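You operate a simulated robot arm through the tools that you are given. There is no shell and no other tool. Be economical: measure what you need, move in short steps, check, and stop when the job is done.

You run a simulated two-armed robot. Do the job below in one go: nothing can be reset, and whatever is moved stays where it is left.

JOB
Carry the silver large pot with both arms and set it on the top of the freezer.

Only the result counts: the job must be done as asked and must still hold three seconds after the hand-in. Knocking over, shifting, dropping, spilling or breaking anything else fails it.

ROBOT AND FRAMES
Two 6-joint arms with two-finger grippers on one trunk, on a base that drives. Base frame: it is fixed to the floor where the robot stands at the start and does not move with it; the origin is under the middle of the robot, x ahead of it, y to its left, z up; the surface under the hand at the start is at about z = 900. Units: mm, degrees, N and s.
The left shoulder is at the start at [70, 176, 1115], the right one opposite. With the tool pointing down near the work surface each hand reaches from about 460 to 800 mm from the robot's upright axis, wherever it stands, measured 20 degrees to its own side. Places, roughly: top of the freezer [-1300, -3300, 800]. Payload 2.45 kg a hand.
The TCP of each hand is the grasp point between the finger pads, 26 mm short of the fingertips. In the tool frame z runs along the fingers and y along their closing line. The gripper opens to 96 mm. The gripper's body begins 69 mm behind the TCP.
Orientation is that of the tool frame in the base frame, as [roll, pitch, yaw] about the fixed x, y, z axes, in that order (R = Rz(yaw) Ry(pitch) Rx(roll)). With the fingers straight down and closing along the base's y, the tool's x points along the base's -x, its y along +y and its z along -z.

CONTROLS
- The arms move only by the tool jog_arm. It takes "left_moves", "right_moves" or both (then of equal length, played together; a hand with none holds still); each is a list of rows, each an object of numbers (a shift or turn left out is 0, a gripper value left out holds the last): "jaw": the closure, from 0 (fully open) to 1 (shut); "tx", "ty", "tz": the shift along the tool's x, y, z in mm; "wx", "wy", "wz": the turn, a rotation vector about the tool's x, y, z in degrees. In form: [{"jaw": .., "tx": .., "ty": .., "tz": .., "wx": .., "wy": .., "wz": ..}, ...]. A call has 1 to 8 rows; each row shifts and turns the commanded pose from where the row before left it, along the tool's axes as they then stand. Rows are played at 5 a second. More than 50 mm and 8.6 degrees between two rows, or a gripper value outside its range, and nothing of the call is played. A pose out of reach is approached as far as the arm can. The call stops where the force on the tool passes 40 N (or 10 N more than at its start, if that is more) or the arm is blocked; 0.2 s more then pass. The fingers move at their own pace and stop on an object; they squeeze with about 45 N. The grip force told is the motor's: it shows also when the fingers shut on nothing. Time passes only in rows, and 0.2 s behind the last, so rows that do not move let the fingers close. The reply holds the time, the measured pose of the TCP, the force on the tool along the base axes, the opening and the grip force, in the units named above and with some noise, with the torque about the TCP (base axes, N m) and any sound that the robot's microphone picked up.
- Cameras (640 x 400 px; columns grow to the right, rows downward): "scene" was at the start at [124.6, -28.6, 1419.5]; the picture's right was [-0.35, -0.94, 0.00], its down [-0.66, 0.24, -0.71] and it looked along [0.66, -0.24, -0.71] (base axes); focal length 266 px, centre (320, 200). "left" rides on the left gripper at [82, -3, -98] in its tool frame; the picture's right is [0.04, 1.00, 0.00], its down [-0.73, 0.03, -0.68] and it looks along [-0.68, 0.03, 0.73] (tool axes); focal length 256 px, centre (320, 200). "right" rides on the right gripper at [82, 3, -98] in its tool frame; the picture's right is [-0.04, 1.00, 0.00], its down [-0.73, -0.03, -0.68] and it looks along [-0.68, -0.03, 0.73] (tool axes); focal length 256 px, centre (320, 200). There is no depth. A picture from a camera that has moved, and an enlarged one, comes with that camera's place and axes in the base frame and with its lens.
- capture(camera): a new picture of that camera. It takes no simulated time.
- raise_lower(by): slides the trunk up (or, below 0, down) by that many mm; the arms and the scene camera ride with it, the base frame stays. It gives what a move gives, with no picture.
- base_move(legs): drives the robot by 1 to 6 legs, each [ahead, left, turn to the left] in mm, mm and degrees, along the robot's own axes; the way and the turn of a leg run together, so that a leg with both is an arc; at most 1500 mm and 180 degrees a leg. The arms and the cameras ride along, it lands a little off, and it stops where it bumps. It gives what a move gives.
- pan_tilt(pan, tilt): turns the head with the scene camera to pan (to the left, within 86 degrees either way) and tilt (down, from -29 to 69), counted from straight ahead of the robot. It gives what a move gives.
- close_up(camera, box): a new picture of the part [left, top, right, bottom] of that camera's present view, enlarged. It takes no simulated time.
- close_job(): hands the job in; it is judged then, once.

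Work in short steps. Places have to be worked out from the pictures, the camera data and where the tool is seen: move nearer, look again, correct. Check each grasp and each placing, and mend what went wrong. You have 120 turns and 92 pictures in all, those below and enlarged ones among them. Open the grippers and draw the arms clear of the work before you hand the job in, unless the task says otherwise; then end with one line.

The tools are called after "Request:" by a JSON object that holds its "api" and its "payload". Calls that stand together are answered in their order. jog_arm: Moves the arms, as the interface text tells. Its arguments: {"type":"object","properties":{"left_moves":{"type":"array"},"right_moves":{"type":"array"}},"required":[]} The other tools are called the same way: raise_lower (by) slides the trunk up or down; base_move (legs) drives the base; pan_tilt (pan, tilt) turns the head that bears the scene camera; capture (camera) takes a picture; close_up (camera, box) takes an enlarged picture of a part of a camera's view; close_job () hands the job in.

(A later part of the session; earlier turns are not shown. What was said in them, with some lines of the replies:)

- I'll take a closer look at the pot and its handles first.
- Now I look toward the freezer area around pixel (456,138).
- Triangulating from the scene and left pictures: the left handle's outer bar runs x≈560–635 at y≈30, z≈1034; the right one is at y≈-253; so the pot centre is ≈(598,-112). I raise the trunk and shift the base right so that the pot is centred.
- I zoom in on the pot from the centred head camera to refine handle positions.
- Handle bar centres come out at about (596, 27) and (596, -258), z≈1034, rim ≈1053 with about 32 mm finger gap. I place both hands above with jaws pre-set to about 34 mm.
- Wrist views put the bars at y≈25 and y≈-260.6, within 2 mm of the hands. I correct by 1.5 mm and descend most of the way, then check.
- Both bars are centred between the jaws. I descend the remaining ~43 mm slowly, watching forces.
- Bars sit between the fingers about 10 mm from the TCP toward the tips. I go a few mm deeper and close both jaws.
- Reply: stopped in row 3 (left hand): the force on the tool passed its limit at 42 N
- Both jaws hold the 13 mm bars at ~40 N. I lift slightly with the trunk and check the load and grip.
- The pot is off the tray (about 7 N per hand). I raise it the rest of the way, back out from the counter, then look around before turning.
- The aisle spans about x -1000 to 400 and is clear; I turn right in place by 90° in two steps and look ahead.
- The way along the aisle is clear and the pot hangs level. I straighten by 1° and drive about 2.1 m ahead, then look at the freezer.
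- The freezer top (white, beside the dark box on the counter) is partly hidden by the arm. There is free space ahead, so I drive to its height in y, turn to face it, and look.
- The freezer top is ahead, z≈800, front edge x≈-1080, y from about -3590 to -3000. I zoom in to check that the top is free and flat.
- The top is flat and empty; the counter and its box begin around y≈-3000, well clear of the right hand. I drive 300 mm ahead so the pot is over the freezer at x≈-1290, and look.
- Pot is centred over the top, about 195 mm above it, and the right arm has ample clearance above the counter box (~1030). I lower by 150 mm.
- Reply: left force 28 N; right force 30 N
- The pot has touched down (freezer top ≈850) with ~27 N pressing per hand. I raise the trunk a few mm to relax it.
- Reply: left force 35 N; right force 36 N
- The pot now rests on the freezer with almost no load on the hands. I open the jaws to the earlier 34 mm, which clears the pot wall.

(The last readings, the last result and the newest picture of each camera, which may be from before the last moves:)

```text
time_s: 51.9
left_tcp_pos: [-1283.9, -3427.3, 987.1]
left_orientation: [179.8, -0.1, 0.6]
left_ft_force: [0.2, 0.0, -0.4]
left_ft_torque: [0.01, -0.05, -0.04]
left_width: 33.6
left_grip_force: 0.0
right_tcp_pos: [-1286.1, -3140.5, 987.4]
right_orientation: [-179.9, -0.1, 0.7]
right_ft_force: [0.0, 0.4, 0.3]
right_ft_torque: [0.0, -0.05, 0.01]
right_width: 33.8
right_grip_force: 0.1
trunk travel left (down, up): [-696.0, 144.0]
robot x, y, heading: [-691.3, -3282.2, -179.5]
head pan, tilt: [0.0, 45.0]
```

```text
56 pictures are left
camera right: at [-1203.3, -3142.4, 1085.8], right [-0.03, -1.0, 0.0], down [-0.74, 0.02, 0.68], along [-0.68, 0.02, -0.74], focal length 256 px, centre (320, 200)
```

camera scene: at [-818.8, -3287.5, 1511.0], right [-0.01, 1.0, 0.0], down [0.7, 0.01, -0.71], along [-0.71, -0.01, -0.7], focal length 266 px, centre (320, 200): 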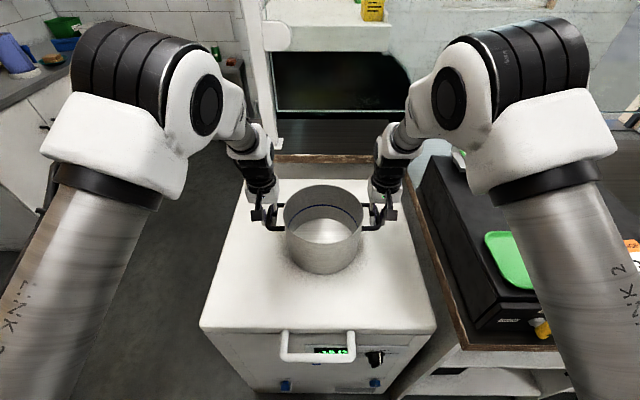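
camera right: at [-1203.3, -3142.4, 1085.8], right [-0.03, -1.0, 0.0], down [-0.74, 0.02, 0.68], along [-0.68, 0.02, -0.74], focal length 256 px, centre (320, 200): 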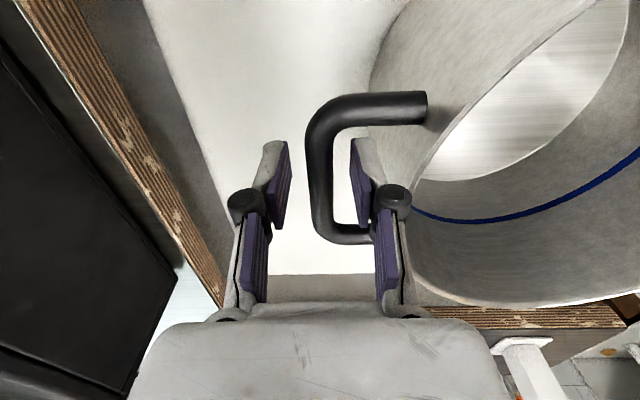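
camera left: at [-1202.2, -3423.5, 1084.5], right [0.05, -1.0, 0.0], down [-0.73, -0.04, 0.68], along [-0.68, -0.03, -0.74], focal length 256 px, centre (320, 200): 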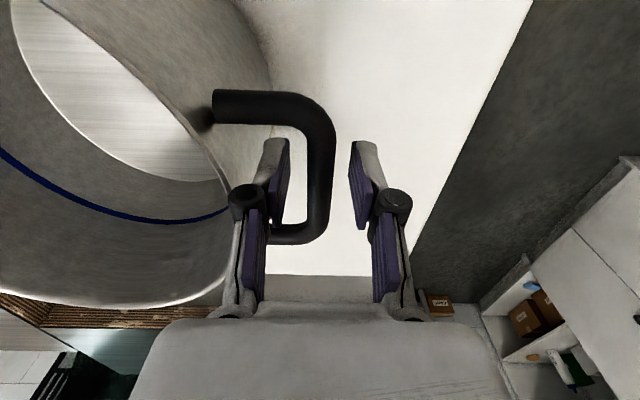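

Both handles are free in the open jaws. I raise the trunk straight up to lift the fingers out.

Request:
{"api": "raise_lower", "payload": {"by": 40}}

Request:
{"api": "capture", "payload": {"camera": "scene"}}

Request:
{"api": "raise_lower", "payload": {"by": 100}}

Request:
{"api": "base_move", "payload": {"legs": [[-290, 0, 0]]}}

Request:
{"api": "capture", "payload": {"camera": "scene"}}

```text
time_s: 52.7
left_tcp_pos: [-1282.6, -3427.8, 1026.4]
left_orientation: [180.0, -0.1, 0.6]
left_ft_force: [-0.9, 0.4, -0.2]
left_ft_torque: [0.01, -0.04, 0.0]
left_width: 33.5
left_grip_force: 0.0
right_tcp_pos: [-1286.3, -3140.1, 1028.2]
right_orientation: [-179.9, -0.1, 0.8]
right_ft_force: [0.5, 0.2, 0.1]
right_ft_torque: [0.0, -0.01, -0.02]
right_width: 33.7
right_grip_force: 0.1
trunk travel left (down, up): [-736.0, 104.0]
robot x, y, heading: [-692.0, -3286.6, -179.2]
head pan, tilt: [0.0, 45.0]
```

```text
55 pictures are left
camera scene: at [-824.4, -3287.5, 1555.4], right [-0.01, 1.0, 0.0], down [0.71, 0.01, -0.71], along [-0.71, -0.01, -0.71], focal length 266 px, centre (320, 200)
```

scene: 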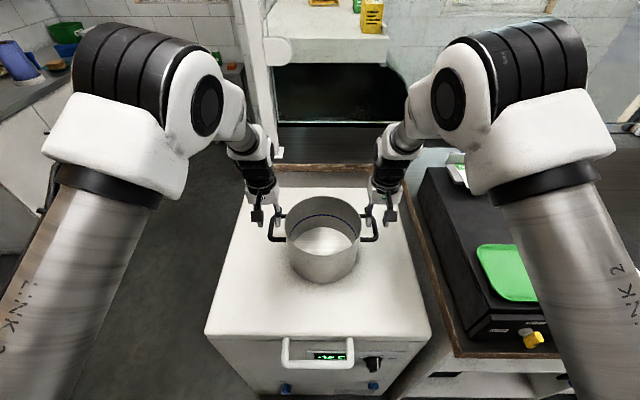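

```text
time_s: 54.1
left_tcp_pos: [-1282.7, -3426.5, 1127.7]
left_orientation: [-180.0, -0.1, 0.6]
left_ft_force: [-0.6, 0.3, -0.3]
left_ft_torque: [-0.01, -0.01, 0.02]
left_width: 33.7
left_grip_force: 0.1
right_tcp_pos: [-1286.7, -3139.2, 1128.5]
right_orientation: [-179.8, -0.1, 0.7]
right_ft_force: [0.3, 0.3, -0.1]
right_ft_torque: [-0.03, 0.01, 0.02]
right_width: 33.6
right_grip_force: 0.0
trunk travel left (down, up): [-836.0, 4.0]
robot x, y, heading: [-690.0, -3284.7, -179.4]
head pan, tilt: [0.0, 45.0]
```

```text
time_s: 56.1
left_tcp_pos: [-994.7, -3421.9, 1125.4]
left_orientation: [180.0, -0.2, 0.3]
left_ft_force: [0.0, 0.6, 0.7]
left_ft_torque: [-0.03, -0.03, 0.01]
left_width: 33.8
left_grip_force: 0.0
right_tcp_pos: [-996.9, -3134.2, 1127.1]
right_orientation: [-179.9, -0.2, 0.3]
right_ft_force: [0.3, -0.5, -0.1]
right_ft_torque: [-0.01, -0.04, 0.05]
right_width: 33.7
right_grip_force: 0.1
trunk travel left (down, up): [-836.0, 4.0]
robot x, y, heading: [-400.0, -3280.9, -179.7]
head pan, tilt: [0.0, 45.0]
```

```text
54 pictures are left
camera scene: at [-535.8, -3284.4, 1655.2], right [-0.01, 1.0, 0.0], down [0.71, 0.0, -0.71], along [-0.71, 0.0, -0.71], focal length 266 px, centre (320, 200)
```

scene: 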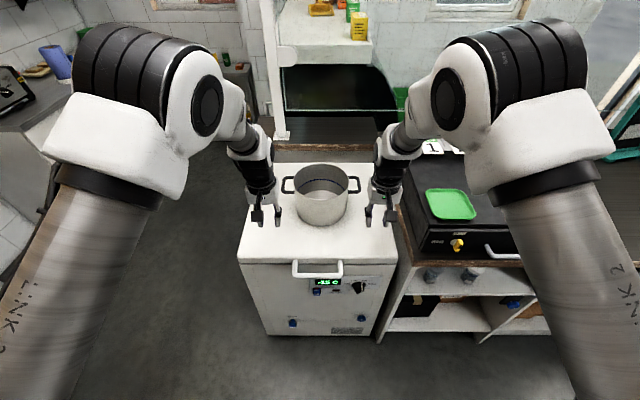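

The pot stands upright near the middle of the freezer top, and the arms are clear and nothing else was touched. I open the grippers fully and hand in.

Request:
{"api": "jog_arm", "payload": {"left_moves": [{"jaw": 0}, {}], "right_moves": [{"jaw": 0}, {}]}}

Request:
{"api": "close_job", "payload": {}}

```text
time_s: 56.7
left_tcp_pos: [-994.1, -3423.1, 1127.0]
left_orientation: [180.0, -0.2, 0.3]
left_ft_force: [-0.2, 0.8, -0.7]
left_ft_torque: [-0.01, 0.0, 0.0]
left_width: 96.0
left_grip_force: 0.0
right_tcp_pos: [-995.4, -3134.3, 1126.9]
right_orientation: [-179.9, -0.2, 0.4]
right_ft_force: [-1.3, 0.1, 0.6]
right_ft_torque: [-0.01, 0.0, -0.02]
right_width: 95.9
right_grip_force: 0.0
trunk travel left (down, up): [-836.0, 4.0]
robot x, y, heading: [-397.9, -3280.3, -179.7]
head pan, tilt: [0.0, 45.0]
```

```text
The job is handed in.
```

I carried the silver pot with both arms and set it upright near the middle of the freezer top; the grippers are open, the arms are clear, and the job is handed in.
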